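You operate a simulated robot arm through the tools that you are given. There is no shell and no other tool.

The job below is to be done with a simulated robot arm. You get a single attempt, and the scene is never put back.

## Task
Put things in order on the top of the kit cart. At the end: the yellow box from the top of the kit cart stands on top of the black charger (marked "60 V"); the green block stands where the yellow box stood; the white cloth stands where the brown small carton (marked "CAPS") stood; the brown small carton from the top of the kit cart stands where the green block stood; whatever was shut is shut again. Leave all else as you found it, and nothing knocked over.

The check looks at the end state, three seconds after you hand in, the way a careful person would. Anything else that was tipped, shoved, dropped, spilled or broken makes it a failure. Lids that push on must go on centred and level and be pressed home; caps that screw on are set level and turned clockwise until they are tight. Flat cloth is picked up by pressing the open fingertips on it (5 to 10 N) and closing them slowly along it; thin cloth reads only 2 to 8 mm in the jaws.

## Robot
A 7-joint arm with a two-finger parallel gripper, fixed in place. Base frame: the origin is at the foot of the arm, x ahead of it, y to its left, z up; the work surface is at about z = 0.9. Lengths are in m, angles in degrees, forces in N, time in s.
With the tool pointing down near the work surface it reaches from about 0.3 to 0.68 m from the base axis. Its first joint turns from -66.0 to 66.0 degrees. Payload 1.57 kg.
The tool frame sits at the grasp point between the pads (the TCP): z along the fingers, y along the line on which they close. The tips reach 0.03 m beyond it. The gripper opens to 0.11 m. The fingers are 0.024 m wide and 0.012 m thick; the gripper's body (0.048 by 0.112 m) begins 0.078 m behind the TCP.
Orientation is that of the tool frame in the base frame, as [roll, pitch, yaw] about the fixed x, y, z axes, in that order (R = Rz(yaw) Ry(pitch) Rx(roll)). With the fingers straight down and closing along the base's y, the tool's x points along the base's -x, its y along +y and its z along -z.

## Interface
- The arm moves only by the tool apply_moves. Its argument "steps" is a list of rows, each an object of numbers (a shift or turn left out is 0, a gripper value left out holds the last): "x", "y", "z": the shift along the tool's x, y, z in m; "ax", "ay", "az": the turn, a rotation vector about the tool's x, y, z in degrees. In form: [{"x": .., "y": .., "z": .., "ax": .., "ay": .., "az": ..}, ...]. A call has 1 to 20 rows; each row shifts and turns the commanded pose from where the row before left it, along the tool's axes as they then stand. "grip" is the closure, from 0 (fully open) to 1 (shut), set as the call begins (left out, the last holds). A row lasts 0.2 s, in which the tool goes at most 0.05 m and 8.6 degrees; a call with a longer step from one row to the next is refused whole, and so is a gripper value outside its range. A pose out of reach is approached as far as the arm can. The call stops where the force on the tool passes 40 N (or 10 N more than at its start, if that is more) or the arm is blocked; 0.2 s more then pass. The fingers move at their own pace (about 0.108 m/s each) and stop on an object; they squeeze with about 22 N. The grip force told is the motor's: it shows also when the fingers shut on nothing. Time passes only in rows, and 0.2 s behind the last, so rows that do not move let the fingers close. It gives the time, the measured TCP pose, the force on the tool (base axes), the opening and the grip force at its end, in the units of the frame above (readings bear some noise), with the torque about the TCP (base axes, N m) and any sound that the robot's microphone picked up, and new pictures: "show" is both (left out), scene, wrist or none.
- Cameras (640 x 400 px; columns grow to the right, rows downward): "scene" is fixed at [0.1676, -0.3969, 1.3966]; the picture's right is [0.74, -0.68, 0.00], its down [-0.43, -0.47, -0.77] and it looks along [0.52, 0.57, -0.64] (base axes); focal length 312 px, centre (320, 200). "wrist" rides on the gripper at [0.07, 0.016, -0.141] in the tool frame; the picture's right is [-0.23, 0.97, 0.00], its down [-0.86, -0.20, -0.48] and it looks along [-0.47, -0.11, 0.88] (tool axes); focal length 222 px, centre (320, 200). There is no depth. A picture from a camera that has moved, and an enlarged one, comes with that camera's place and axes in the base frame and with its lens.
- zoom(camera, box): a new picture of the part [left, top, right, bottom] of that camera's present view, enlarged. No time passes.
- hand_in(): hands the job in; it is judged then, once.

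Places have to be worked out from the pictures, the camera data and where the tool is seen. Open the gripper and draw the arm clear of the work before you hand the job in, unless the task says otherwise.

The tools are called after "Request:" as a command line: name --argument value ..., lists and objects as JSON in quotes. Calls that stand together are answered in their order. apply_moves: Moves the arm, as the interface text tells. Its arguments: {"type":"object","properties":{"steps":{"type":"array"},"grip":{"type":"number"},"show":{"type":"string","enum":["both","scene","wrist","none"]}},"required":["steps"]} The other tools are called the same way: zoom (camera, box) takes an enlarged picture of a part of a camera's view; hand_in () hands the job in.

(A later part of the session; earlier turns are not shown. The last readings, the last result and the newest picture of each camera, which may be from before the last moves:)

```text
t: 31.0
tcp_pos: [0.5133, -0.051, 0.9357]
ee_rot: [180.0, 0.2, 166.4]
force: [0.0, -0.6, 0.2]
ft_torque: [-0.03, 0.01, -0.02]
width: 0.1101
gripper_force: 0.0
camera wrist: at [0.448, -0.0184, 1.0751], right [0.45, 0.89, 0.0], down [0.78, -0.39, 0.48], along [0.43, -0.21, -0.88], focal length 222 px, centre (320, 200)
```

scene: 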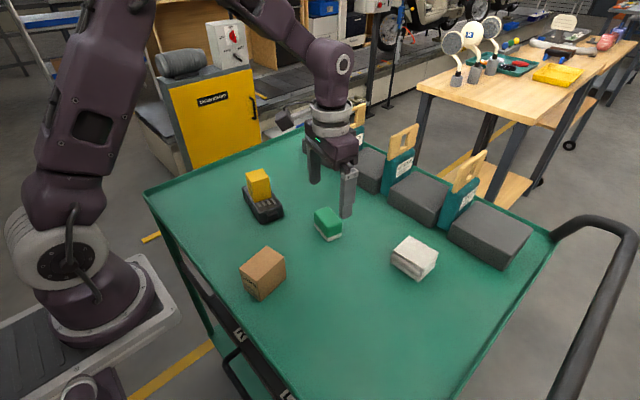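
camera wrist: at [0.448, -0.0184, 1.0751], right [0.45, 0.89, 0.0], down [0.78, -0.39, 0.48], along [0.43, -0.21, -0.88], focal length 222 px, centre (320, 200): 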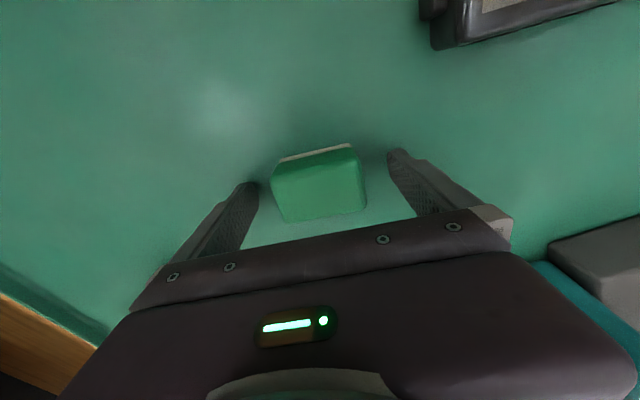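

I'm straddling the green block. I'll drop 2 mm more, then close gently in two stages.

Request:
apply_moves --steps '[{"z": 0.002}, {}, {}]' --grip 0.4 --show "none"

Request:
apply_moves --steps '[{}, {}, {}]' --grip 0.52 --show "both"

```text
t: 31.8
tcp_pos: [0.5124, -0.0511, 0.9328]
ee_rot: [179.9, 0.2, 166.6]
force: [0.1, 0.0, -0.2]
ft_torque: [-0.02, -0.03, -0.01]
width: 0.0664
gripper_force: 0.1
```

```text
t: 32.6
tcp_pos: [0.5136, -0.0522, 0.9329]
ee_rot: [180.0, 0.0, 166.5]
force: [-0.1, -0.8, 0.2]
ft_torque: [-0.04, 0.03, 0.0]
width: 0.0617
gripper_force: 22.4
camera wrist: at [0.4478, -0.0186, 1.073], right [0.45, 0.89, 0.0], down [0.78, -0.39, 0.48], along [0.43, -0.21, -0.88], focal length 222 px, centre (320, 200)
```

scene: 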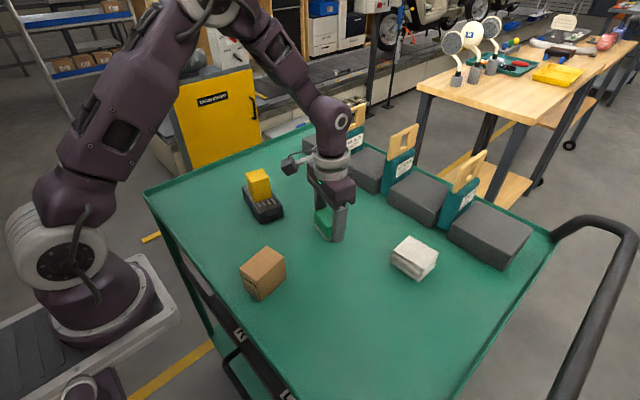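
wrist: 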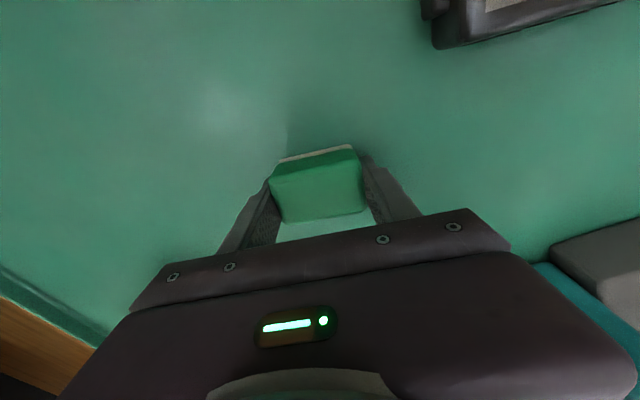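

It's gripped at 0.0617 m with 22 N. I'll zoom to note how the block sits in the fingers, which gives its exact original place.

Request:
zoom --camera "wrist" --box '[240, 130, 400, 240]'

```text
3.64 times, centred on (320, 185) of wrist
camera zoom: at [0.4478, -0.0186, 1.073], right [0.45, 0.89, 0.0], down [0.78, -0.39, 0.48], along [0.43, -0.21, -0.88], focal length 808 px, centre (320, 254)
```

zoom: 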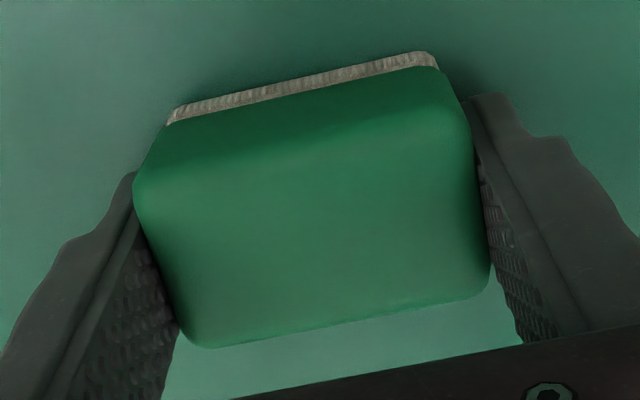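

The block's original centre works out at (0.5145, -0.052). I'll lift it and carry it over the yellow box's old place, TCP target (0.450, -0.271), turning back to yaw -7.5°.

Request:
apply_moves --steps '[{"z": -0.01}, {"z": -0.03}, {"z": -0.03}, {"z": -0.03}, {"x": 0.00124, "y": -0.0285}, {"x": 0.00124, "y": -0.0285}, {"x": 0.00124, "y": -0.0285}, {"x": 0.00124, "y": -0.0285}, {"x": 0.00124, "y": -0.0285}, {"x": 0.00124, "y": -0.0285}, {"x": 0.00124, "y": -0.0285}, {"x": 0.00124, "y": -0.0285}, {"az": -6.0}, {}, {}]' --grip 0.52 --show "both"

```text
t: 35.8
tcp_pos: [0.4514, -0.2696, 1.0337]
ee_rot: [-179.9, 0.1, 172.5]
force: [-0.3, 1.0, -0.2]
ft_torque: [0.02, -0.02, -0.02]
width: 0.0614
gripper_force: 22.4
camera wrist: at [0.3827, -0.2445, 1.1733], right [0.35, 0.94, 0.0], down [0.82, -0.31, 0.48], along [0.45, -0.17, -0.88], focal length 222 px, centre (320, 200)
```

scene: 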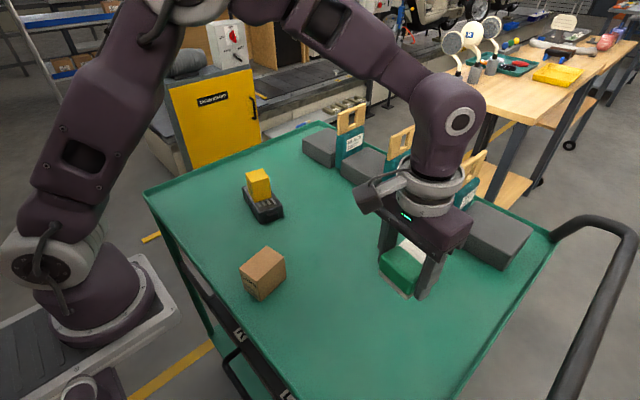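
wrist: 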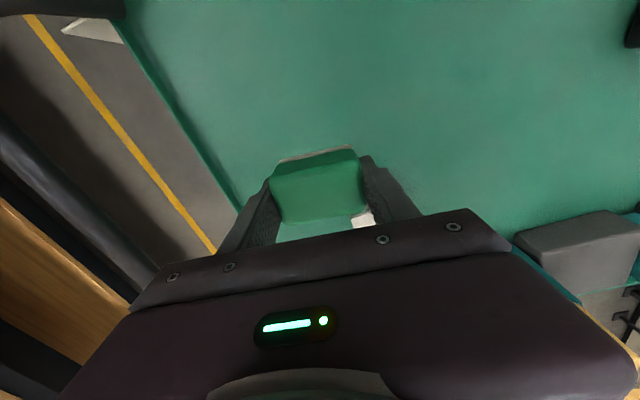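

I'm over the target spot with the block held firmly. I'll lower to about 8 mm above the table, then go slowly.

Request:
apply_moves --steps '[{"z": 0.025}, {"z": 0.025}, {"z": 0.025}, {"z": 0.017}, {"z": 0.002}, {"z": 0.002}, {"z": 0.001}, {"z": 0.001}, {}]' --grip 0.52 --show "scene"

```text
t: 37.8
tcp_pos: [0.4501, -0.2697, 0.9345]
ee_rot: [-180.0, 0.1, 172.5]
force: [0.3, -0.4, -1.1]
ft_torque: [-0.02, 0.02, -0.01]
width: 0.0618
gripper_force: 22.7
```

scene: 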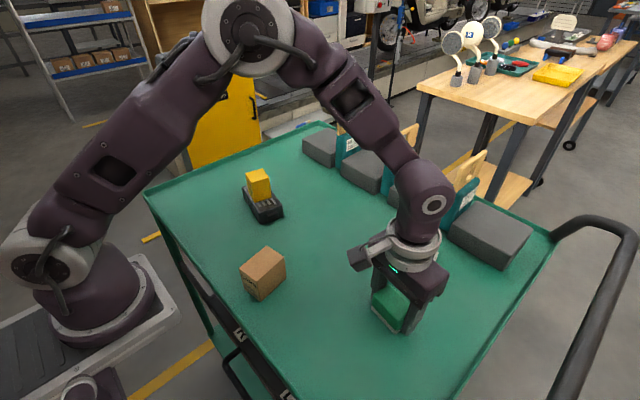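

There's no contact yet, about 1–2 mm above the table. I'll take the last steps slowly.

Request:
apply_moves --steps '[{"z": 0.0005}, {"z": 0.0005}, {"z": 0.0005}, {}]' --grip 0.52 --show "none"

```text
t: 38.8
tcp_pos: [0.4508, -0.2704, 0.9344]
ee_rot: [180.0, 0.1, 172.5]
force: [0.2, -0.2, -0.4]
ft_torque: [0.0, -0.02, -0.02]
width: 0.0615
gripper_force: 22.2
```

Request:
apply_moves --steps '[{"z": 0.0005}, {"z": 0.0005}, {}]' --grip 0.52 --show "none"

```text
t: 39.6
tcp_pos: [0.4517, -0.2704, 0.9328]
ee_rot: [180.0, 0.1, 172.5]
force: [-0.1, 0.6, 0.9]
ft_torque: [0.02, -0.03, 0.0]
width: 0.0614
gripper_force: 22.0
```

Request:
apply_moves --steps '[{"z": 0.0005}, {"z": 0.0003}, {}]' --grip 0.52 --show "none"

```text
t: 40.4
tcp_pos: [0.4508, -0.2697, 0.9313]
ee_rot: [-179.9, 0.2, 172.5]
force: [-0.1, 0.4, 16.5]
ft_torque: [0.05, 0.11, 0.01]
width: 0.0618
gripper_force: 22.5
```

The block is down, with a contact force of 16 N. I'll release and draw straight up.

Request:
apply_moves --steps '[{"z": -0.0005}, {}]' --grip 0.3 --show "none"

Request:
apply_moves --steps '[{"z": -0.01}, {"z": -0.02}, {"z": -0.03}, {"z": -0.03}, {"z": -0.03}, {}]' --grip 0.1 --show "both"

Request:
zoom --camera "wrist" --box '[200, 90, 440, 240]'

Request:
zoom --camera "scene" --box '[350, 220, 470, 340]'

```text
t: 41.0
tcp_pos: [0.4512, -0.2704, 0.9315]
ee_rot: [180.0, 0.1, 172.4]
force: [-0.4, 0.3, 0.2]
ft_torque: [0.01, -0.02, 0.01]
width: 0.0772
gripper_force: 0.1
```

```text
t: 42.4
tcp_pos: [0.4519, -0.2699, 1.0539]
ee_rot: [-180.0, 0.1, 172.5]
force: [-0.2, 0.4, -0.2]
ft_torque: [0.0, -0.02, -0.01]
width: 0.0989
gripper_force: 0.1
camera wrist: at [0.3835, -0.2449, 1.1937], right [0.35, 0.94, 0.0], down [0.82, -0.31, 0.48], along [0.45, -0.17, -0.88], focal length 222 px, centre (320, 200)
```

scene: 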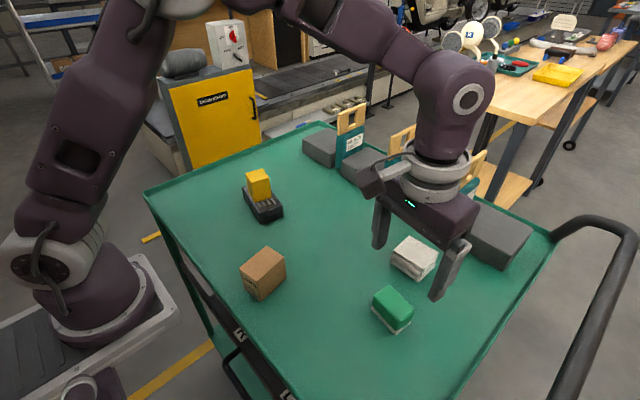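
wrist: 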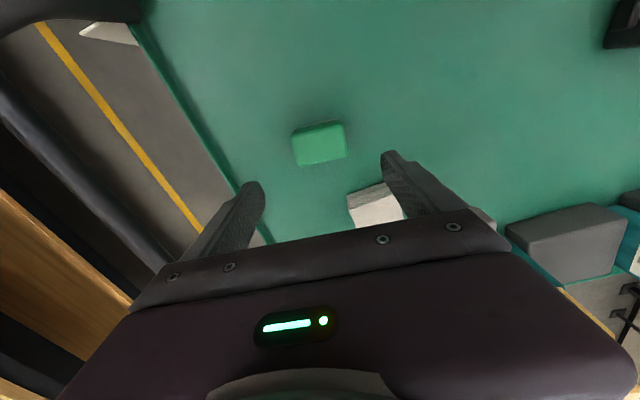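

```text
2.67 times, centred on (320, 165) of wrist
camera zoom: at [0.3835, -0.2449, 1.1937], right [0.35, 0.94, 0.0], down [0.82, -0.31, 0.48], along [0.45, -0.17, -0.88], focal length 592 px, centre (320, 293)
```

zoom: 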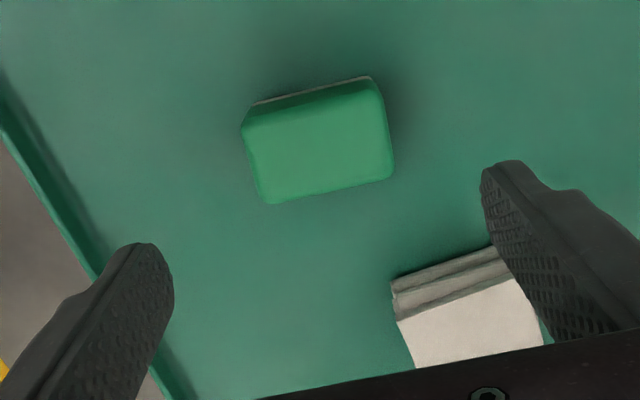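

```text
3.33 times, centred on (410, 280) of scene
camera zoom: at [0.1676, -0.3969, 1.3966], right [0.74, -0.68, 0.0], down [-0.43, -0.47, -0.77], along [0.52, 0.57, -0.64], focal length 1042 px, centre (20, -67)
```

zoom: 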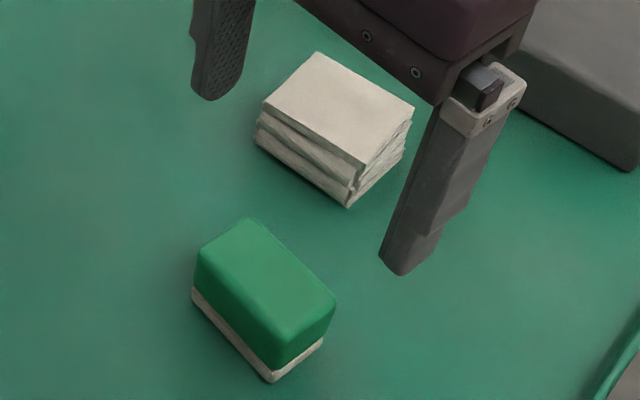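

The green block now stands where the yellow box was. Next is the carton near (0.331, -0.069), so I'm moving above it and turning the tool to yaw +9°.

Request:
apply_moves --steps '[{"x": 0.0182, "y": 0.02295, "z": -0.003}, {"x": 0.0182, "y": 0.02295, "z": -0.003}, {"x": 0.0182, "y": 0.02295, "z": -0.003}, {"x": 0.0182, "y": 0.02295, "z": -0.003}, {"x": 0.0182, "y": 0.02295}, {"x": 0.0182, "y": 0.02295}, {"x": 0.0182, "y": 0.02295}, {"x": 0.0182, "y": 0.02295}, {"az": -8.25}, {"az": -8.25}, {}]' --grip 0 --show "both"

Request:
zoom --camera "wrist" --box '[200, 80, 440, 240]'

```text
t: 44.8
tcp_pos: [0.3303, -0.0694, 1.0632]
ee_rot: [-180.0, 0.1, -170.9]
force: [0.3, 0.0, -0.1]
ft_torque: [0.04, 0.02, -0.01]
width: 0.11
gripper_force: 0.0
camera wrist: at [0.2584, -0.0635, 1.204], right [0.07, 1.0, 0.0], down [0.88, -0.06, 0.48], along [0.48, -0.03, -0.88], focal length 222 px, centre (320, 200)
```

scene: 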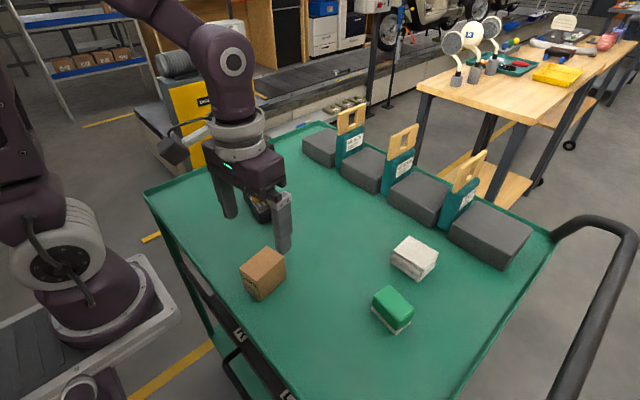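
wrist: 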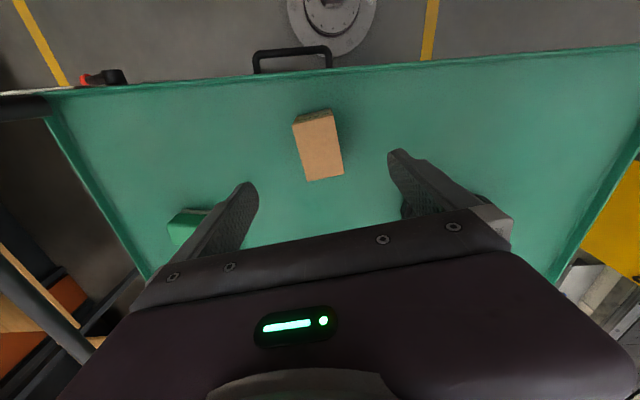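

```text
2.50 times, centred on (320, 160) of wrist
camera zoom: at [0.2584, -0.0635, 1.204], right [0.07, 1.0, 0.0], down [0.88, -0.06, 0.48], along [0.48, -0.03, -0.88], focal length 555 px, centre (320, 300)
```

zoom: 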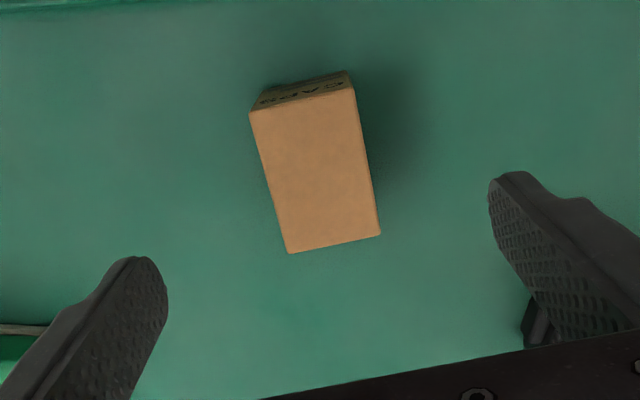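

The carton is aligned in the tool frame, off by only about 1 mm. I'll go down around it to TCP z ≈ 0.936.

Request:
apply_moves --steps '[{"x": 0.001, "y": -0.0006, "z": 0.025}, {"z": 0.025}, {"z": 0.025}, {"z": 0.025}, {"z": 0.022}, {"z": 0.005}, {}]' --grip 0 --show "both"

```text
t: 46.4
tcp_pos: [0.3291, -0.0695, 0.9366]
ee_rot: [-180.0, 0.0, -171.0]
force: [0.3, 0.8, 0.3]
ft_torque: [-0.01, 0.03, 0.03]
width: 0.11
gripper_force: 0.1
camera wrist: at [0.2569, -0.0634, 1.0772], right [0.07, 1.0, 0.0], down [0.88, -0.06, 0.48], along [0.48, -0.04, -0.88], focal length 222 px, centre (320, 200)
```

scene: 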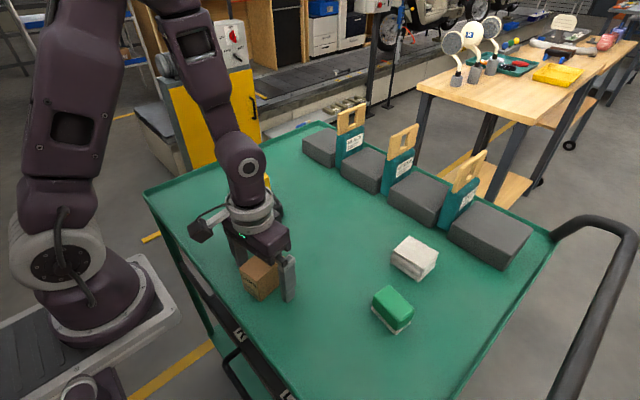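
wrist: 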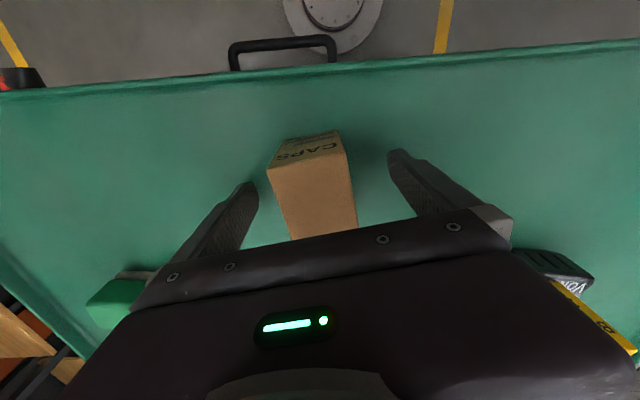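

I'm straddling the carton cleanly. I'll close in two gentle stages.

Request:
apply_moves --steps '[{}, {}, {}]' --grip 0.56 --show "none"

Request:
apply_moves --steps '[{}, {}, {}]' --grip 0.66 --show "wrist"

Request:
zoom --camera "wrist" --box '[240, 110, 400, 250]'

```text
t: 47.2
tcp_pos: [0.3303, -0.0697, 0.9368]
ee_rot: [180.0, 0.1, -171.1]
force: [-0.1, -0.2, -0.1]
ft_torque: [0.01, 0.01, 0.01]
width: 0.0484
gripper_force: 0.0
```

```text
t: 48.0
tcp_pos: [0.3292, -0.07, 0.9371]
ee_rot: [-180.0, 0.0, -171.0]
force: [0.9, 1.6, 2.1]
ft_torque: [0.06, 0.02, 0.01]
width: 0.0456
gripper_force: 21.8
camera wrist: at [0.257, -0.0634, 1.0774], right [0.07, 1.0, 0.0], down [0.88, -0.06, 0.48], along [0.48, -0.03, -0.88], focal length 222 px, centre (320, 200)
```

wrist: 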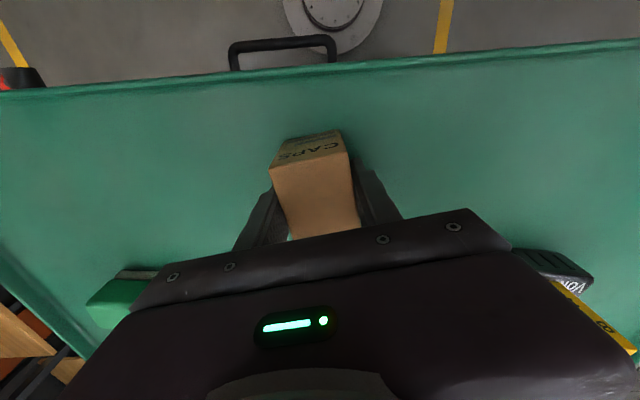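

```text
2.86 times, centred on (320, 180) of wrist
camera zoom: at [0.257, -0.0634, 1.0774], right [0.07, 1.0, 0.0], down [0.88, -0.06, 0.48], along [0.48, -0.03, -0.88], focal length 635 px, centre (320, 257)
```

zoom: 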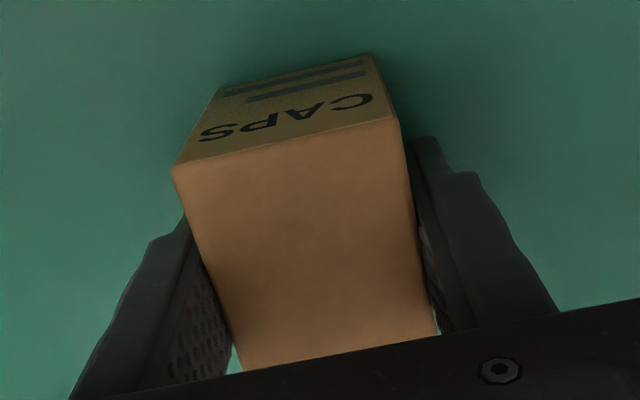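

It's gripped at 0.0456 m with 22 N. The carton's original centre works out at (0.329, -0.070). I'll lift it and carry it to the green block's old place at (0.5145, -0.052).

Request:
apply_moves --steps '[{"z": -0.01}, {"z": -0.03}, {"z": -0.03}, {"z": -0.03}, {"x": -0.02329, "y": -0.0014}, {"x": -0.02329, "y": -0.0014}, {"x": -0.02329, "y": -0.0014}, {"x": -0.02329, "y": -0.0014}, {"x": -0.02329, "y": -0.0014}, {"x": -0.02329, "y": -0.0014}, {"x": -0.02329, "y": -0.0014}, {"x": -0.02329, "y": -0.0014}, {}, {}]' --grip 0.66 --show "both"

```text
t: 51.0
tcp_pos: [0.5144, -0.051, 1.0384]
ee_rot: [-179.9, 0.1, -171.0]
force: [0.2, 1.1, -0.7]
ft_torque: [0.01, 0.03, 0.0]
width: 0.0458
gripper_force: 22.2
camera wrist: at [0.4427, -0.045, 1.1785], right [0.07, 1.0, 0.0], down [0.88, -0.06, 0.48], along [0.48, -0.03, -0.88], focal length 222 px, centre (320, 200)
```

scene: 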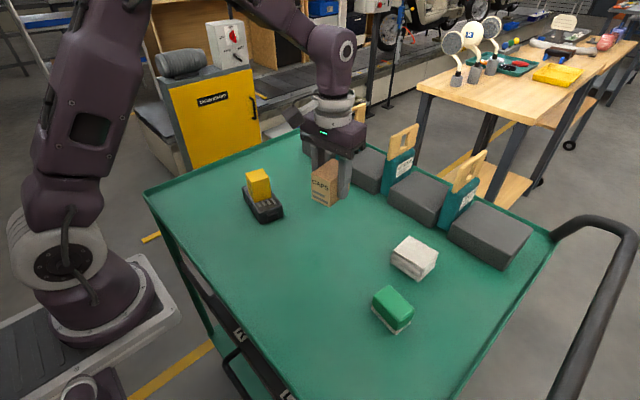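
wrist: 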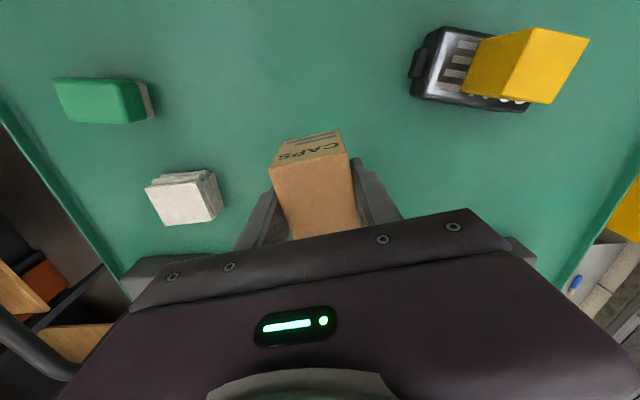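

I'm over the green block's old spot. I'll lower to just above the table.

Request:
apply_moves --steps '[{"z": 0.025}, {"z": 0.025}, {"z": 0.025}, {"z": 0.017}, {"z": 0.002}, {"z": 0.002}, {"z": 0.001}, {"z": 0.001}, {"z": 0.001}, {}]' --grip 0.66 --show "scene"

```text
t: 53.2
tcp_pos: [0.5162, -0.0508, 0.9381]
ee_rot: [180.0, 0.2, -171.0]
force: [0.3, 0.8, -1.6]
ft_torque: [-0.02, -0.04, -0.03]
width: 0.0457
gripper_force: 21.6
```

scene: 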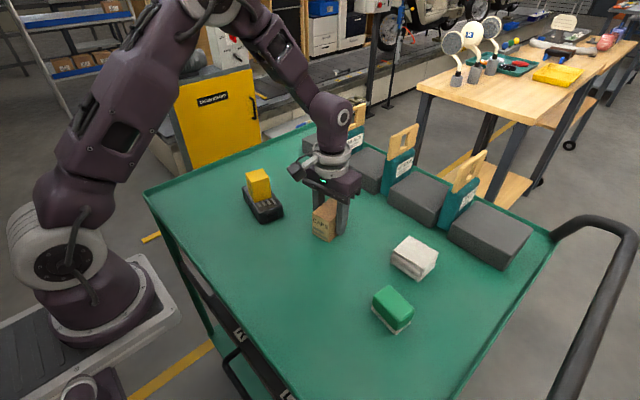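

No contact yet, so I'll take half-millimetre steps to touch down.

Request:
apply_moves --steps '[{"z": 0.0005}, {"z": 0.0005}, {}]' --grip 0.66 --show "none"

Request:
apply_moves --steps '[{"z": 0.0005}, {}]' --grip 0.66 --show "none"

```text
t: 54.0
tcp_pos: [0.5153, -0.051, 0.9378]
ee_rot: [-180.0, 0.0, -171.1]
force: [0.1, -0.1, -1.2]
ft_torque: [0.0, -0.02, -0.01]
width: 0.0457
gripper_force: 22.5
```

```text
t: 54.6
tcp_pos: [0.5156, -0.051, 0.9378]
ee_rot: [179.9, 0.1, -171.1]
force: [0.1, -0.1, -1.4]
ft_torque: [-0.01, 0.02, -0.01]
width: 0.0459
gripper_force: 21.4
```

Request:
apply_moves --steps '[{"z": 0.0005}, {"z": 0.0005}, {}]' --grip 0.66 --show "none"

```text
t: 55.4
tcp_pos: [0.5163, -0.051, 0.9373]
ee_rot: [-179.9, 0.2, -171.0]
force: [-2.5, -1.0, 18.7]
ft_torque: [0.08, -0.04, -0.02]
width: 0.0459
gripper_force: 21.4
```

The carton is down, with a contact force of about 19 N. I'll release it and rise.

Request:
apply_moves --steps '[{"z": -0.0005}, {}]' --grip 0.4 --show "none"

Request:
apply_moves --steps '[{"z": -0.01}, {"z": -0.02}, {"z": -0.03}, {"z": -0.03}, {"z": -0.03}, {"z": -0.03}, {}]' --grip 0.2 --show "both"

Request:
zoom --camera "wrist" --box '[120, 80, 440, 250]'

```text
t: 56.0
tcp_pos: [0.516, -0.0513, 0.936]
ee_rot: [180.0, 0.0, -171.0]
force: [0.1, -0.1, -0.5]
ft_torque: [-0.02, 0.0, 0.04]
width: 0.066
gripper_force: 0.0
```

```text
t: 57.6
tcp_pos: [0.515, -0.0507, 1.0855]
ee_rot: [180.0, 0.0, -171.0]
force: [-0.6, 0.1, 0.0]
ft_torque: [0.03, 0.0, 0.0]
width: 0.0879
gripper_force: 0.1
camera wrist: at [0.4419, -0.0444, 1.2259], right [0.07, 1.0, 0.0], down [0.88, -0.06, 0.48], along [0.48, -0.03, -0.88], focal length 222 px, centre (320, 200)
```

scene: 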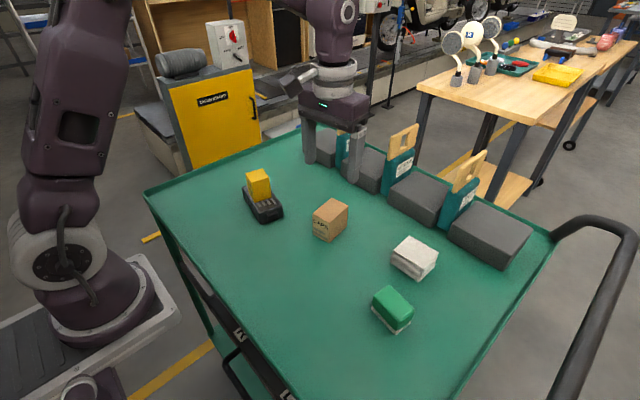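
wrist: 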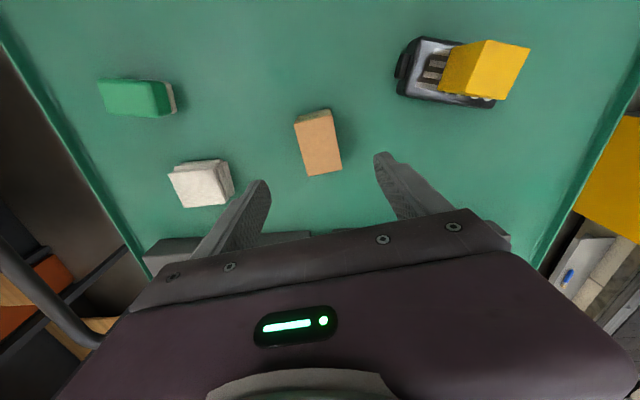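

```text
2.00 times, centred on (280, 165) of wrist
camera zoom: at [0.4419, -0.0444, 1.2259], right [0.07, 1.0, 0.0], down [0.88, -0.06, 0.48], along [0.48, -0.03, -0.88], focal length 444 px, centre (400, 270)
```

zoom: 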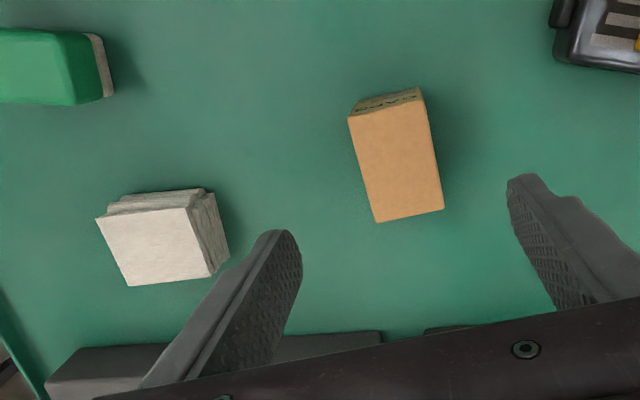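

The carton stands where the green block was. Last is the folded cloth near (0.574, -0.230), turned about +2.5°, so I'm moving above it with the jaws open.

Request:
apply_moves --steps '[{"x": -0.005, "y": -0.0311}, {"x": -0.005, "y": -0.0311}, {"x": -0.005, "y": -0.0311}, {"x": -0.005, "y": -0.0311}, {"x": -0.005, "y": -0.0311}, {"x": -0.005, "y": -0.0311}, {"az": 6.5}, {"z": 0.03}, {"z": 0.03}, {}]' --grip 0 --show "both"

Request:
zoom --camera "wrist" --box '[200, 100, 440, 250]'

Request:
zoom --camera "scene" --box '[360, 210, 480, 310]'

```text
t: 59.8
tcp_pos: [0.5728, -0.2322, 1.0257]
ee_rot: [180.0, 0.1, -177.5]
force: [0.3, -1.1, 0.4]
ft_torque: [0.02, 0.01, 0.01]
width: 0.1102
gripper_force: 0.1
camera wrist: at [0.5013, -0.2178, 1.1662], right [0.18, 0.98, 0.0], down [0.86, -0.16, 0.48], along [0.47, -0.09, -0.88], focal length 222 px, centre (320, 200)
```

scene: 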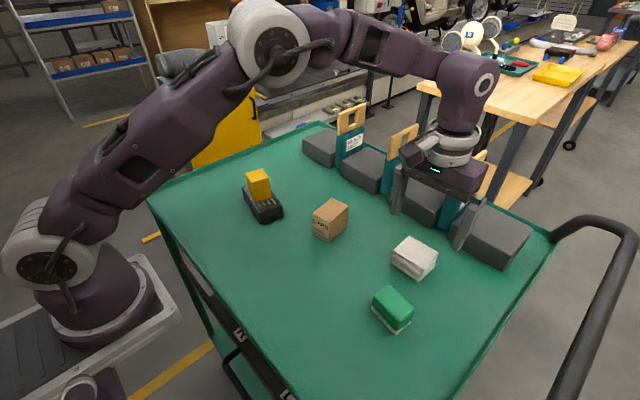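
wrist: 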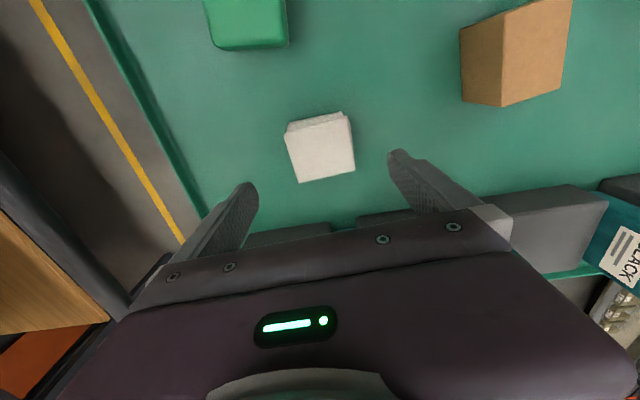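

```text
2.67 times, centred on (320, 175) of wrist
camera zoom: at [0.5013, -0.2178, 1.1662], right [0.18, 0.98, 0.0], down [0.86, -0.16, 0.48], along [0.47, -0.09, -0.88], focal length 592 px, centre (320, 267)
```

zoom: 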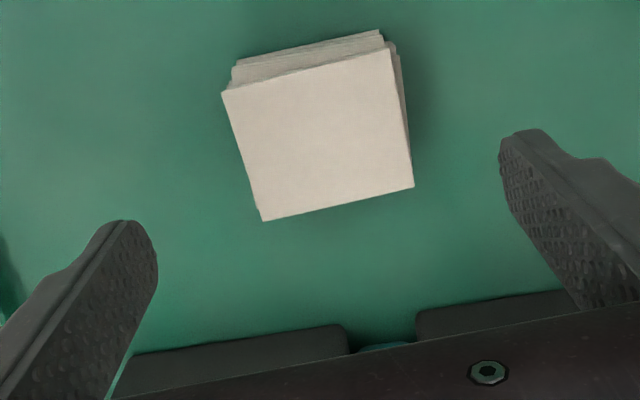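

```text
4.00 times, centred on (420, 260) of scene
camera zoom: at [0.1676, -0.3969, 1.3966], right [0.74, -0.68, 0.0], down [-0.43, -0.47, -0.77], along [0.52, 0.57, -0.64], focal length 1250 px, centre (-80, -40)
```

zoom: 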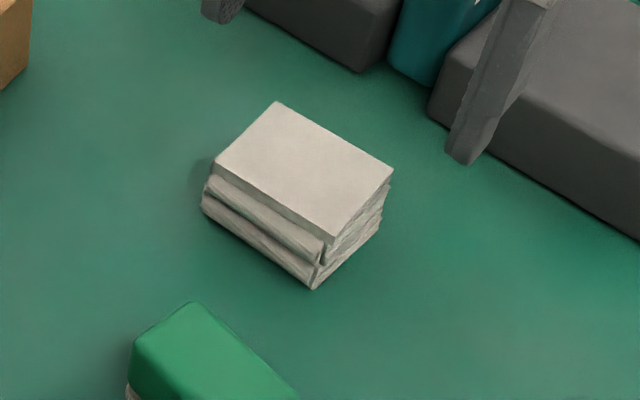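

The cloth is centred within about 1.6 mm in the tool frame, measuring about 0.065 × 0.056. I'll go down around it to TCP z ≈ 0.934.

Request:
apply_moves --steps '[{"x": 0.0014, "y": 0.0005, "z": 0.025}, {"z": 0.025}, {"z": 0.02}, {"z": 0.015}, {"z": 0.006}, {}]' --grip 0 --show "both"

```text
t: 61.2
tcp_pos: [0.5731, -0.2307, 0.9356]
ee_rot: [-180.0, 0.1, -177.6]
force: [0.6, 0.1, -1.0]
ft_torque: [0.02, -0.01, -0.01]
width: 0.11
gripper_force: 0.0
camera wrist: at [0.5014, -0.217, 1.0749], right [0.18, 0.98, 0.0], down [0.86, -0.16, 0.48], along [0.47, -0.09, -0.88], focal length 222 px, centre (320, 200)
```

scene: 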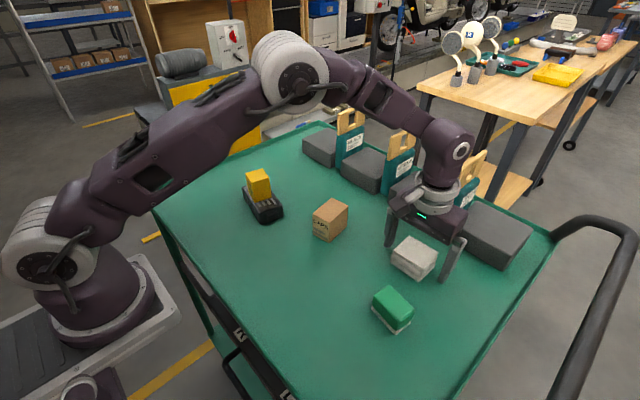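
wrist: 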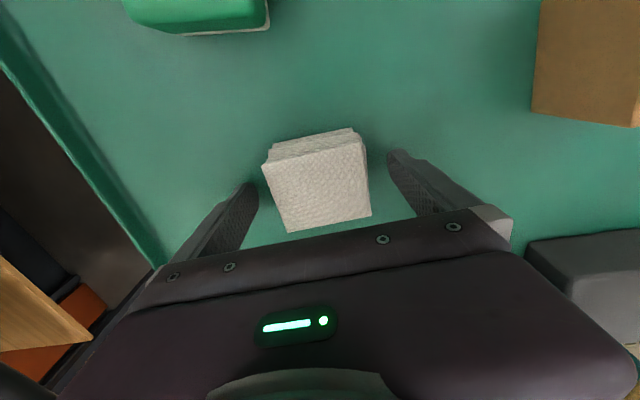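

I'm straddling the cloth. I'll drop 1.5 mm more and close in two stages.

Request:
apply_moves --steps '[{"z": 0.0015}, {}, {}]' --grip 0.36 --show "none"

Request:
apply_moves --steps '[{}, {}, {}]' --grip 0.47 --show "both"

Request:
zoom --camera "wrist" --box '[240, 110, 400, 240]'

```text
t: 62.0
tcp_pos: [0.5729, -0.2309, 0.9337]
ee_rot: [179.9, 0.0, -177.5]
force: [0.3, 1.0, -0.1]
ft_torque: [0.04, -0.01, 0.03]
width: 0.0705
gripper_force: 0.0
```

```text
t: 62.8
tcp_pos: [0.5741, -0.2313, 0.934]
ee_rot: [180.0, 0.1, -177.5]
force: [0.3, -0.6, 0.2]
ft_torque: [-0.02, 0.01, -0.01]
width: 0.0697
gripper_force: 22.0
camera wrist: at [0.5015, -0.2169, 1.0738], right [0.18, 0.98, 0.0], down [0.86, -0.16, 0.48], along [0.47, -0.09, -0.88], focal length 222 px, centre (320, 200)
```

scene: 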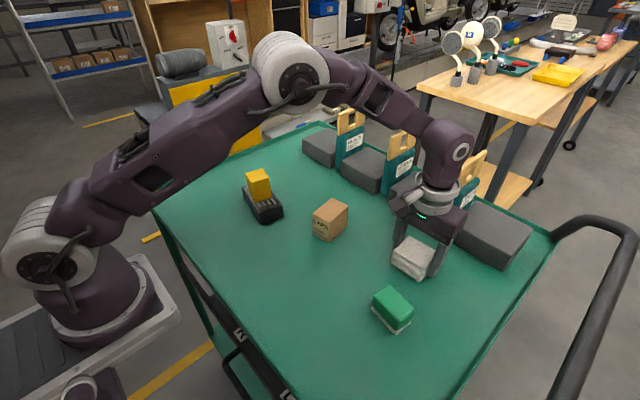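
wrist: 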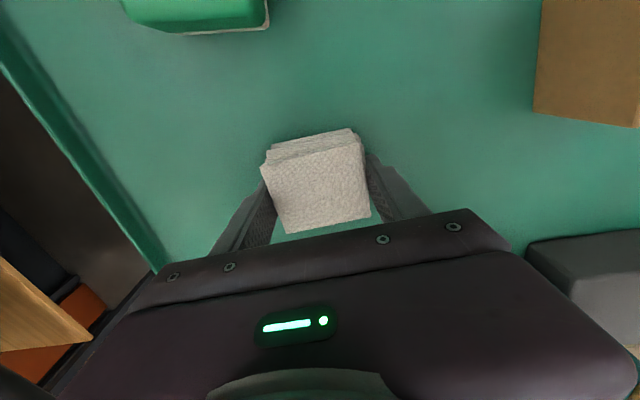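

```text
3.08 times, centred on (320, 175) of wrist
camera zoom: at [0.5015, -0.2169, 1.0738], right [0.18, 0.98, 0.0], down [0.86, -0.16, 0.48], along [0.47, -0.09, -0.88], focal length 684 px, centre (320, 277)
```

zoom: 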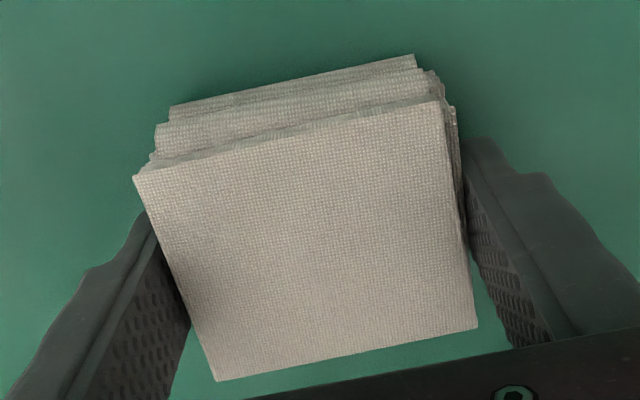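

It's gripped at 0.0697 m with 22 N. I'll lift slowly at first and check that the folded stack comes up as one.

Request:
apply_moves --steps '[{"z": -0.005}, {"z": -0.01}, {"z": -0.015}, {"z": -0.02}, {"z": -0.03}, {"z": -0.03}, {}]' --grip 0.47 --show "both"

Request:
zoom --camera "scene" --box '[360, 170, 500, 310]'

```text
t: 64.4
tcp_pos: [0.5723, -0.2311, 1.0444]
ee_rot: [-180.0, 0.0, -177.4]
force: [0.3, -0.1, -0.3]
ft_torque: [0.02, 0.0, -0.03]
width: 0.0689
gripper_force: 22.3
camera wrist: at [0.4999, -0.218, 1.1839], right [0.18, 0.98, 0.0], down [0.86, -0.16, 0.48], along [0.47, -0.09, -0.88], focal length 222 px, centre (320, 200)
```

scene: 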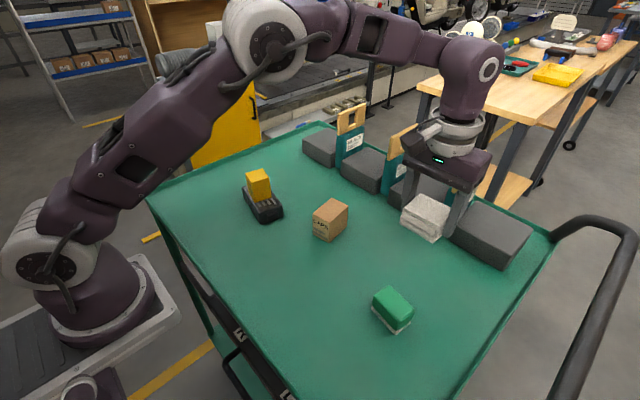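
wrist: 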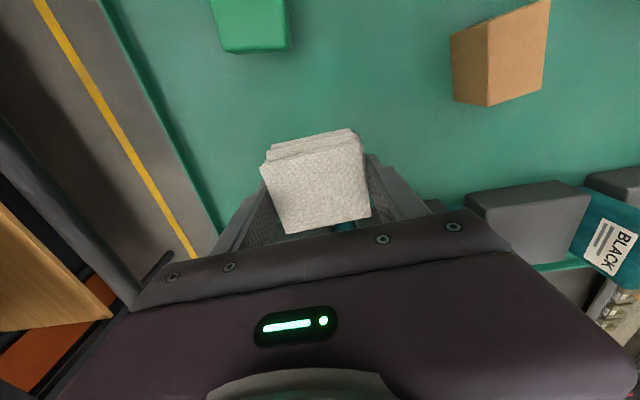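

```text
2.86 times, centred on (430, 240) of scene
camera zoom: at [0.1676, -0.3969, 1.3966], right [0.74, -0.68, 0.0], down [-0.43, -0.47, -0.77], along [0.52, 0.57, -0.64], focal length 893 px, centre (6, 86)
```

zoom: 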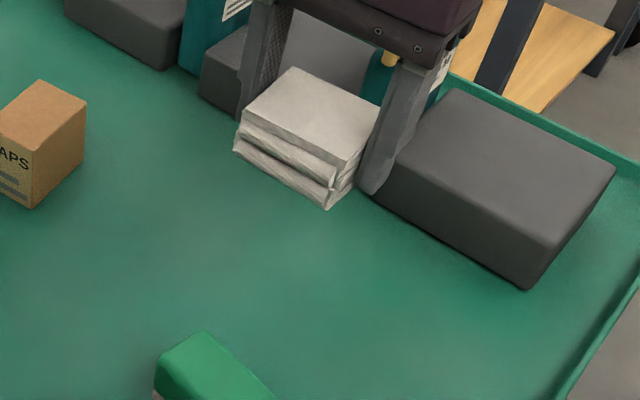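

The cloth came up in one piece. I'll carry it to the carton's old place, TCP target (0.330, -0.0695).

Request:
apply_moves --steps '[{"x": 0.0197, "y": 0.01433}, {"x": 0.0197, "y": 0.01433}, {"x": 0.0197, "y": 0.01433}, {"x": 0.0197, "y": 0.01433}, {"x": 0.0197, "y": 0.01433}, {"x": 0.0197, "y": 0.01433}, {"x": 0.0197, "y": 0.01433}, {"x": 0.0197, "y": 0.01433}, {"x": 0.0197, "y": 0.01433}, {"x": 0.0197, "y": 0.01433}, {"x": 0.0197, "y": 0.01433}, {"x": 0.0197, "y": 0.01433}, {}, {}]' --grip 0.47 --show "both"

```text
t: 67.4
tcp_pos: [0.3311, -0.0676, 1.044]
ee_rot: [-180.0, 0.1, -177.5]
force: [0.2, 0.0, -0.1]
ft_torque: [0.01, 0.01, -0.02]
width: 0.0693
gripper_force: 21.5
camera wrist: at [0.2588, -0.055, 1.1839], right [0.18, 0.98, 0.0], down [0.86, -0.16, 0.48], along [0.47, -0.09, -0.88], focal length 222 px, centre (320, 200)
```

scene: 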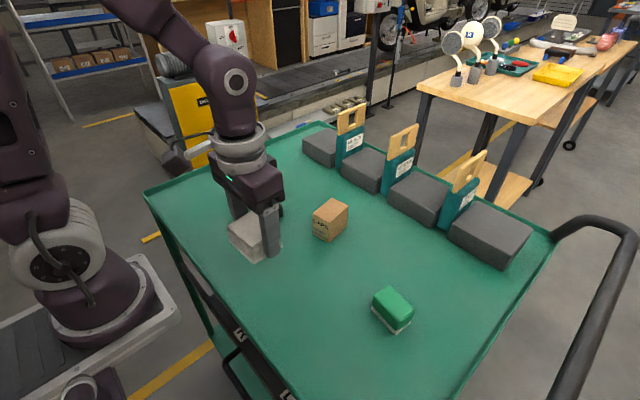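
wrist: 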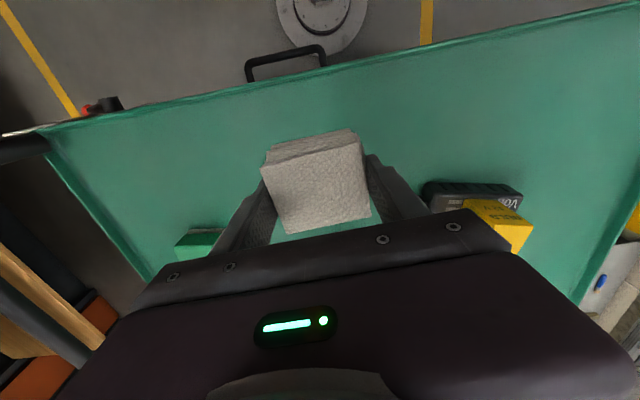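

I'm within 2 mm of the target. I'll trim that and lower to just above the table.

Request:
apply_moves --steps '[{"x": 0.0008, "y": -0.0015, "z": 0.025}, {"z": 0.025}, {"z": 0.025}, {"z": 0.02}, {"z": 0.007}, {"z": 0.002}, {"z": 0.002}, {"z": 0.001}, {"z": 0.001}, {"z": 0.001}, {}]' --grip 0.47 --show "scene"

```text
t: 69.8
tcp_pos: [0.3287, -0.0716, 0.9349]
ee_rot: [-180.0, 0.1, -177.4]
force: [0.3, 0.7, -0.9]
ft_torque: [0.0, -0.01, 0.03]
width: 0.0692
gripper_force: 22.1
```

scene: 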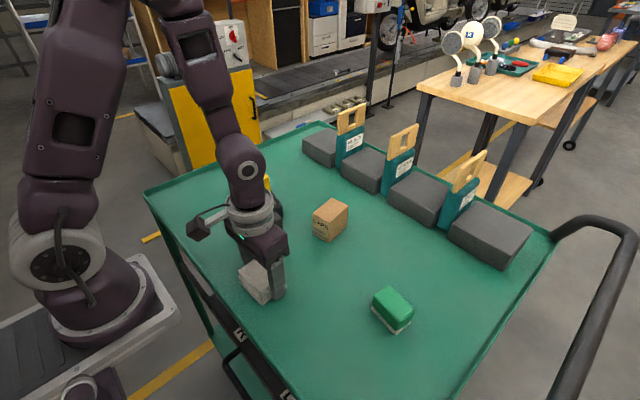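

There's no contact yet, so I'll take half-millimetre steps to touch down.

Request:
apply_moves --steps '[{"z": 0.0005}, {"z": 0.0005}, {}]' --grip 0.47 --show "none"

Request:
apply_moves --steps '[{"z": 0.0005}, {}]' --grip 0.47 --show "none"

```text
t: 70.6
tcp_pos: [0.3294, -0.0704, 0.9343]
ee_rot: [179.9, 0.1, -177.5]
force: [0.0, -0.2, -0.2]
ft_torque: [0.03, -0.01, -0.03]
width: 0.0693
gripper_force: 21.6
```

```text
t: 71.2
tcp_pos: [0.3291, -0.0705, 0.934]
ee_rot: [-180.0, 0.0, -177.5]
force: [0.4, 0.6, -0.4]
ft_torque: [0.02, 0.0, 0.0]
width: 0.0691
gripper_force: 22.1
```

Request:
apply_moves --steps '[{"z": 0.0005}, {"z": 0.0005}, {}]' --grip 0.47 --show "none"

```text
t: 72.0
tcp_pos: [0.3286, -0.07, 0.9332]
ee_rot: [-180.0, 0.2, -177.3]
force: [3.7, -0.4, 24.8]
ft_torque: [0.08, -0.06, 0.0]
width: 0.0689
gripper_force: 22.0
```

The cloth is down, with a contact force of about 25 N. I'll ease off slightly, release and rise.

Request:
apply_moves --steps '[{"z": -0.0006}, {}]' --grip 0.47 --show "none"

Request:
apply_moves --steps '[{}, {}]' --grip 0.2 --show "none"

Request:
apply_moves --steps '[{"z": -0.005}, {"z": -0.015}, {"z": -0.03}, {"z": -0.03}, {"z": -0.03}, {"z": -0.03}, {}]' --grip 0.05 --show "both"

Request:
zoom --camera "wrist" --box '[200, 70, 440, 230]'

Request:
zoom --camera "scene" --box '[220, 150, 430, 340]'

```text
t: 72.6
tcp_pos: [0.3275, -0.0716, 0.9324]
ee_rot: [180.0, 0.0, -177.5]
force: [3.2, 0.4, 7.2]
ft_torque: [-0.04, -0.24, 0.01]
width: 0.0697
gripper_force: 21.6
```

```text
t: 73.2
tcp_pos: [0.3276, -0.0719, 0.9324]
ee_rot: [180.0, 0.1, -177.5]
force: [0.0, 0.6, 0.6]
ft_torque: [0.03, 0.0, 0.0]
width: 0.0882
gripper_force: 0.0
```

```text
t: 74.8
tcp_pos: [0.3274, -0.0698, 1.0739]
ee_rot: [-180.0, 0.1, -177.5]
force: [0.8, -0.7, -0.1]
ft_torque: [-0.01, 0.0, 0.02]
width: 0.1047
gripper_force: 0.0
camera wrist: at [0.2558, -0.0564, 1.214], right [0.18, 0.98, 0.0], down [0.86, -0.16, 0.48], along [0.47, -0.09, -0.88], focal length 222 px, centre (320, 200)
```

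scene: 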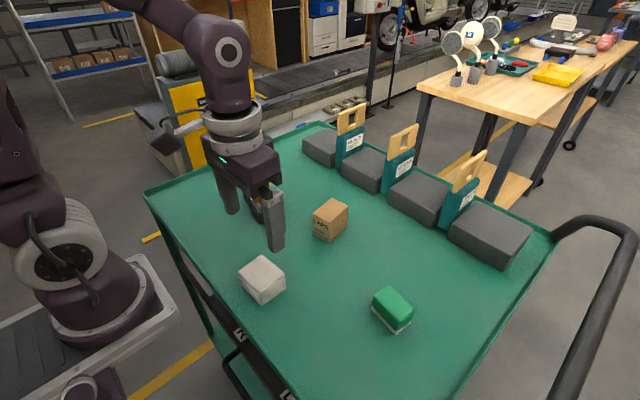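
wrist: 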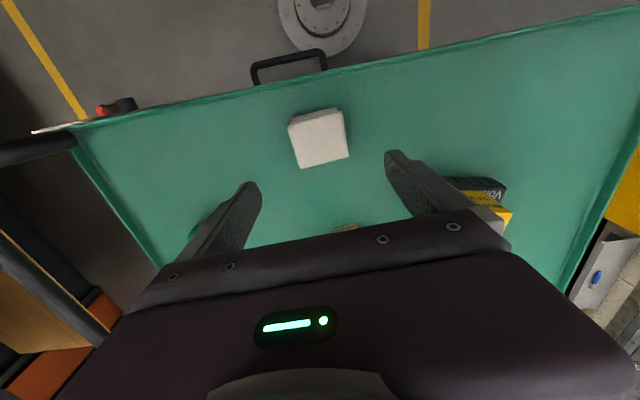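

```text
2.50 times, centred on (320, 150) of wrist
camera zoom: at [0.2558, -0.0564, 1.214], right [0.18, 0.98, 0.0], down [0.86, -0.16, 0.48], along [0.47, -0.09, -0.88], focal length 555 px, centre (320, 325)
```

zoom: 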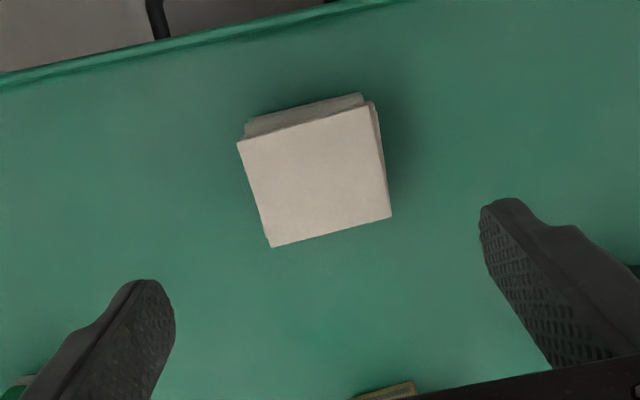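

```text
2.11 times, centred on (325, 245) of scene
camera zoom: at [0.1676, -0.3969, 1.3966], right [0.74, -0.68, 0.0], down [-0.43, -0.47, -0.77], along [0.52, 0.57, -0.64], focal length 658 px, centre (310, 105)
```

zoom: 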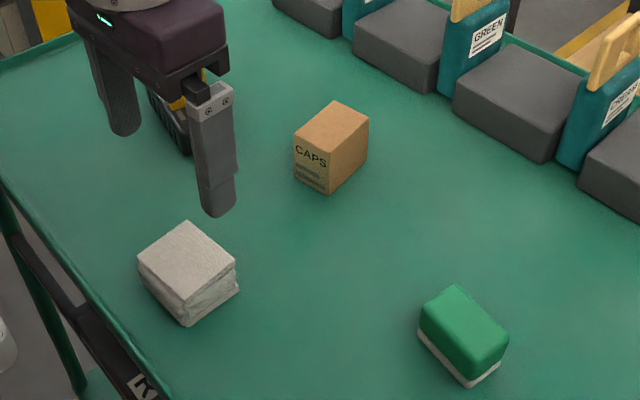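

All four items are placed and standing. I'll raise the arm clear and return to about the starting pose, then check everything once more.

Request:
apply_moves --steps '[{"z": -0.025}, {"z": -0.025}, {"z": -0.025}, {"x": -0.0149, "y": -0.0252}, {"x": -0.0149, "y": -0.0252}, {"x": -0.0149, "y": -0.0252}, {"x": -0.0149, "y": -0.0252}, {"az": 2.5}, {}]' --grip 0 --show "both"

Request:
zoom --camera "scene" --box '[220, 150, 440, 340]'

Request:
zoom --camera "wrist" --box '[220, 10, 580, 240]'

```text
t: 76.8
tcp_pos: [0.3926, -0.1706, 1.1463]
ee_rot: [180.0, 0.0, 180.0]
force: [0.2, -0.6, -0.4]
ft_torque: [0.0, 0.0, 0.0]
width: 0.1101
gripper_force: 0.0
camera wrist: at [0.3214, -0.1522, 1.2867], right [0.23, 0.97, 0.0], down [0.85, -0.2, 0.48], along [0.47, -0.11, -0.88], focal length 222 px, centre (320, 200)
```

scene: 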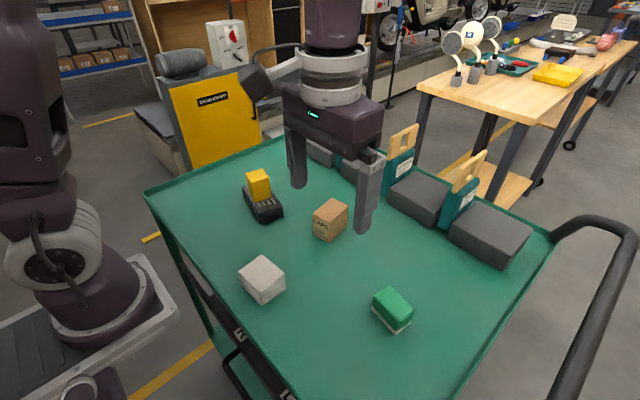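
wrist: 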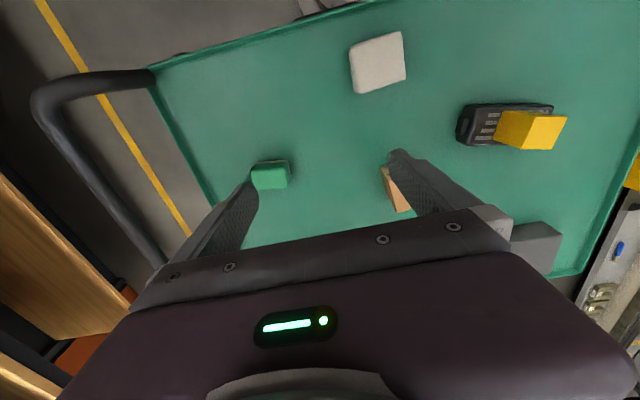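

```text
2.11 times, centred on (330, 245) of scene
camera zoom: at [0.1676, -0.3969, 1.3966], right [0.74, -0.68, 0.0], down [-0.43, -0.47, -0.77], along [0.52, 0.57, -0.64], focal length 658 px, centre (299, 105)
```

zoom: 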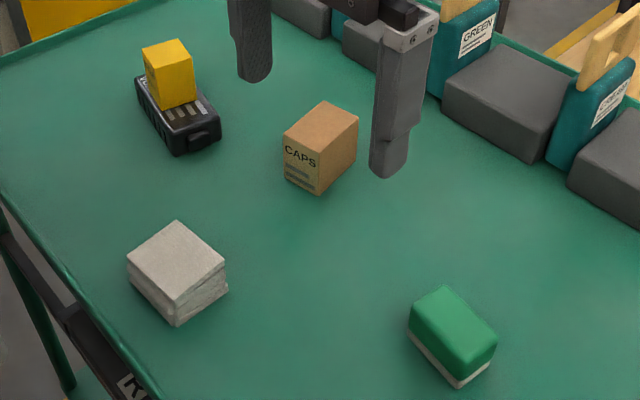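

```text
1.74 times, centred on (400, 125) of wrist
camera zoom: at [0.3214, -0.1522, 1.2867], right [0.23, 0.97, 0.0], down [0.85, -0.2, 0.48], along [0.47, -0.11, -0.88], focal length 386 px, centre (181, 330)
```

zoom: 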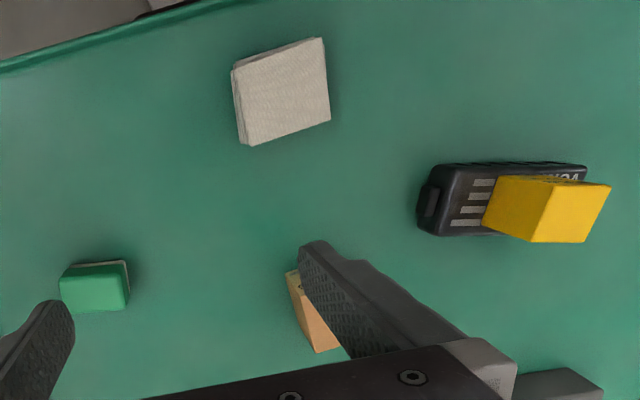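

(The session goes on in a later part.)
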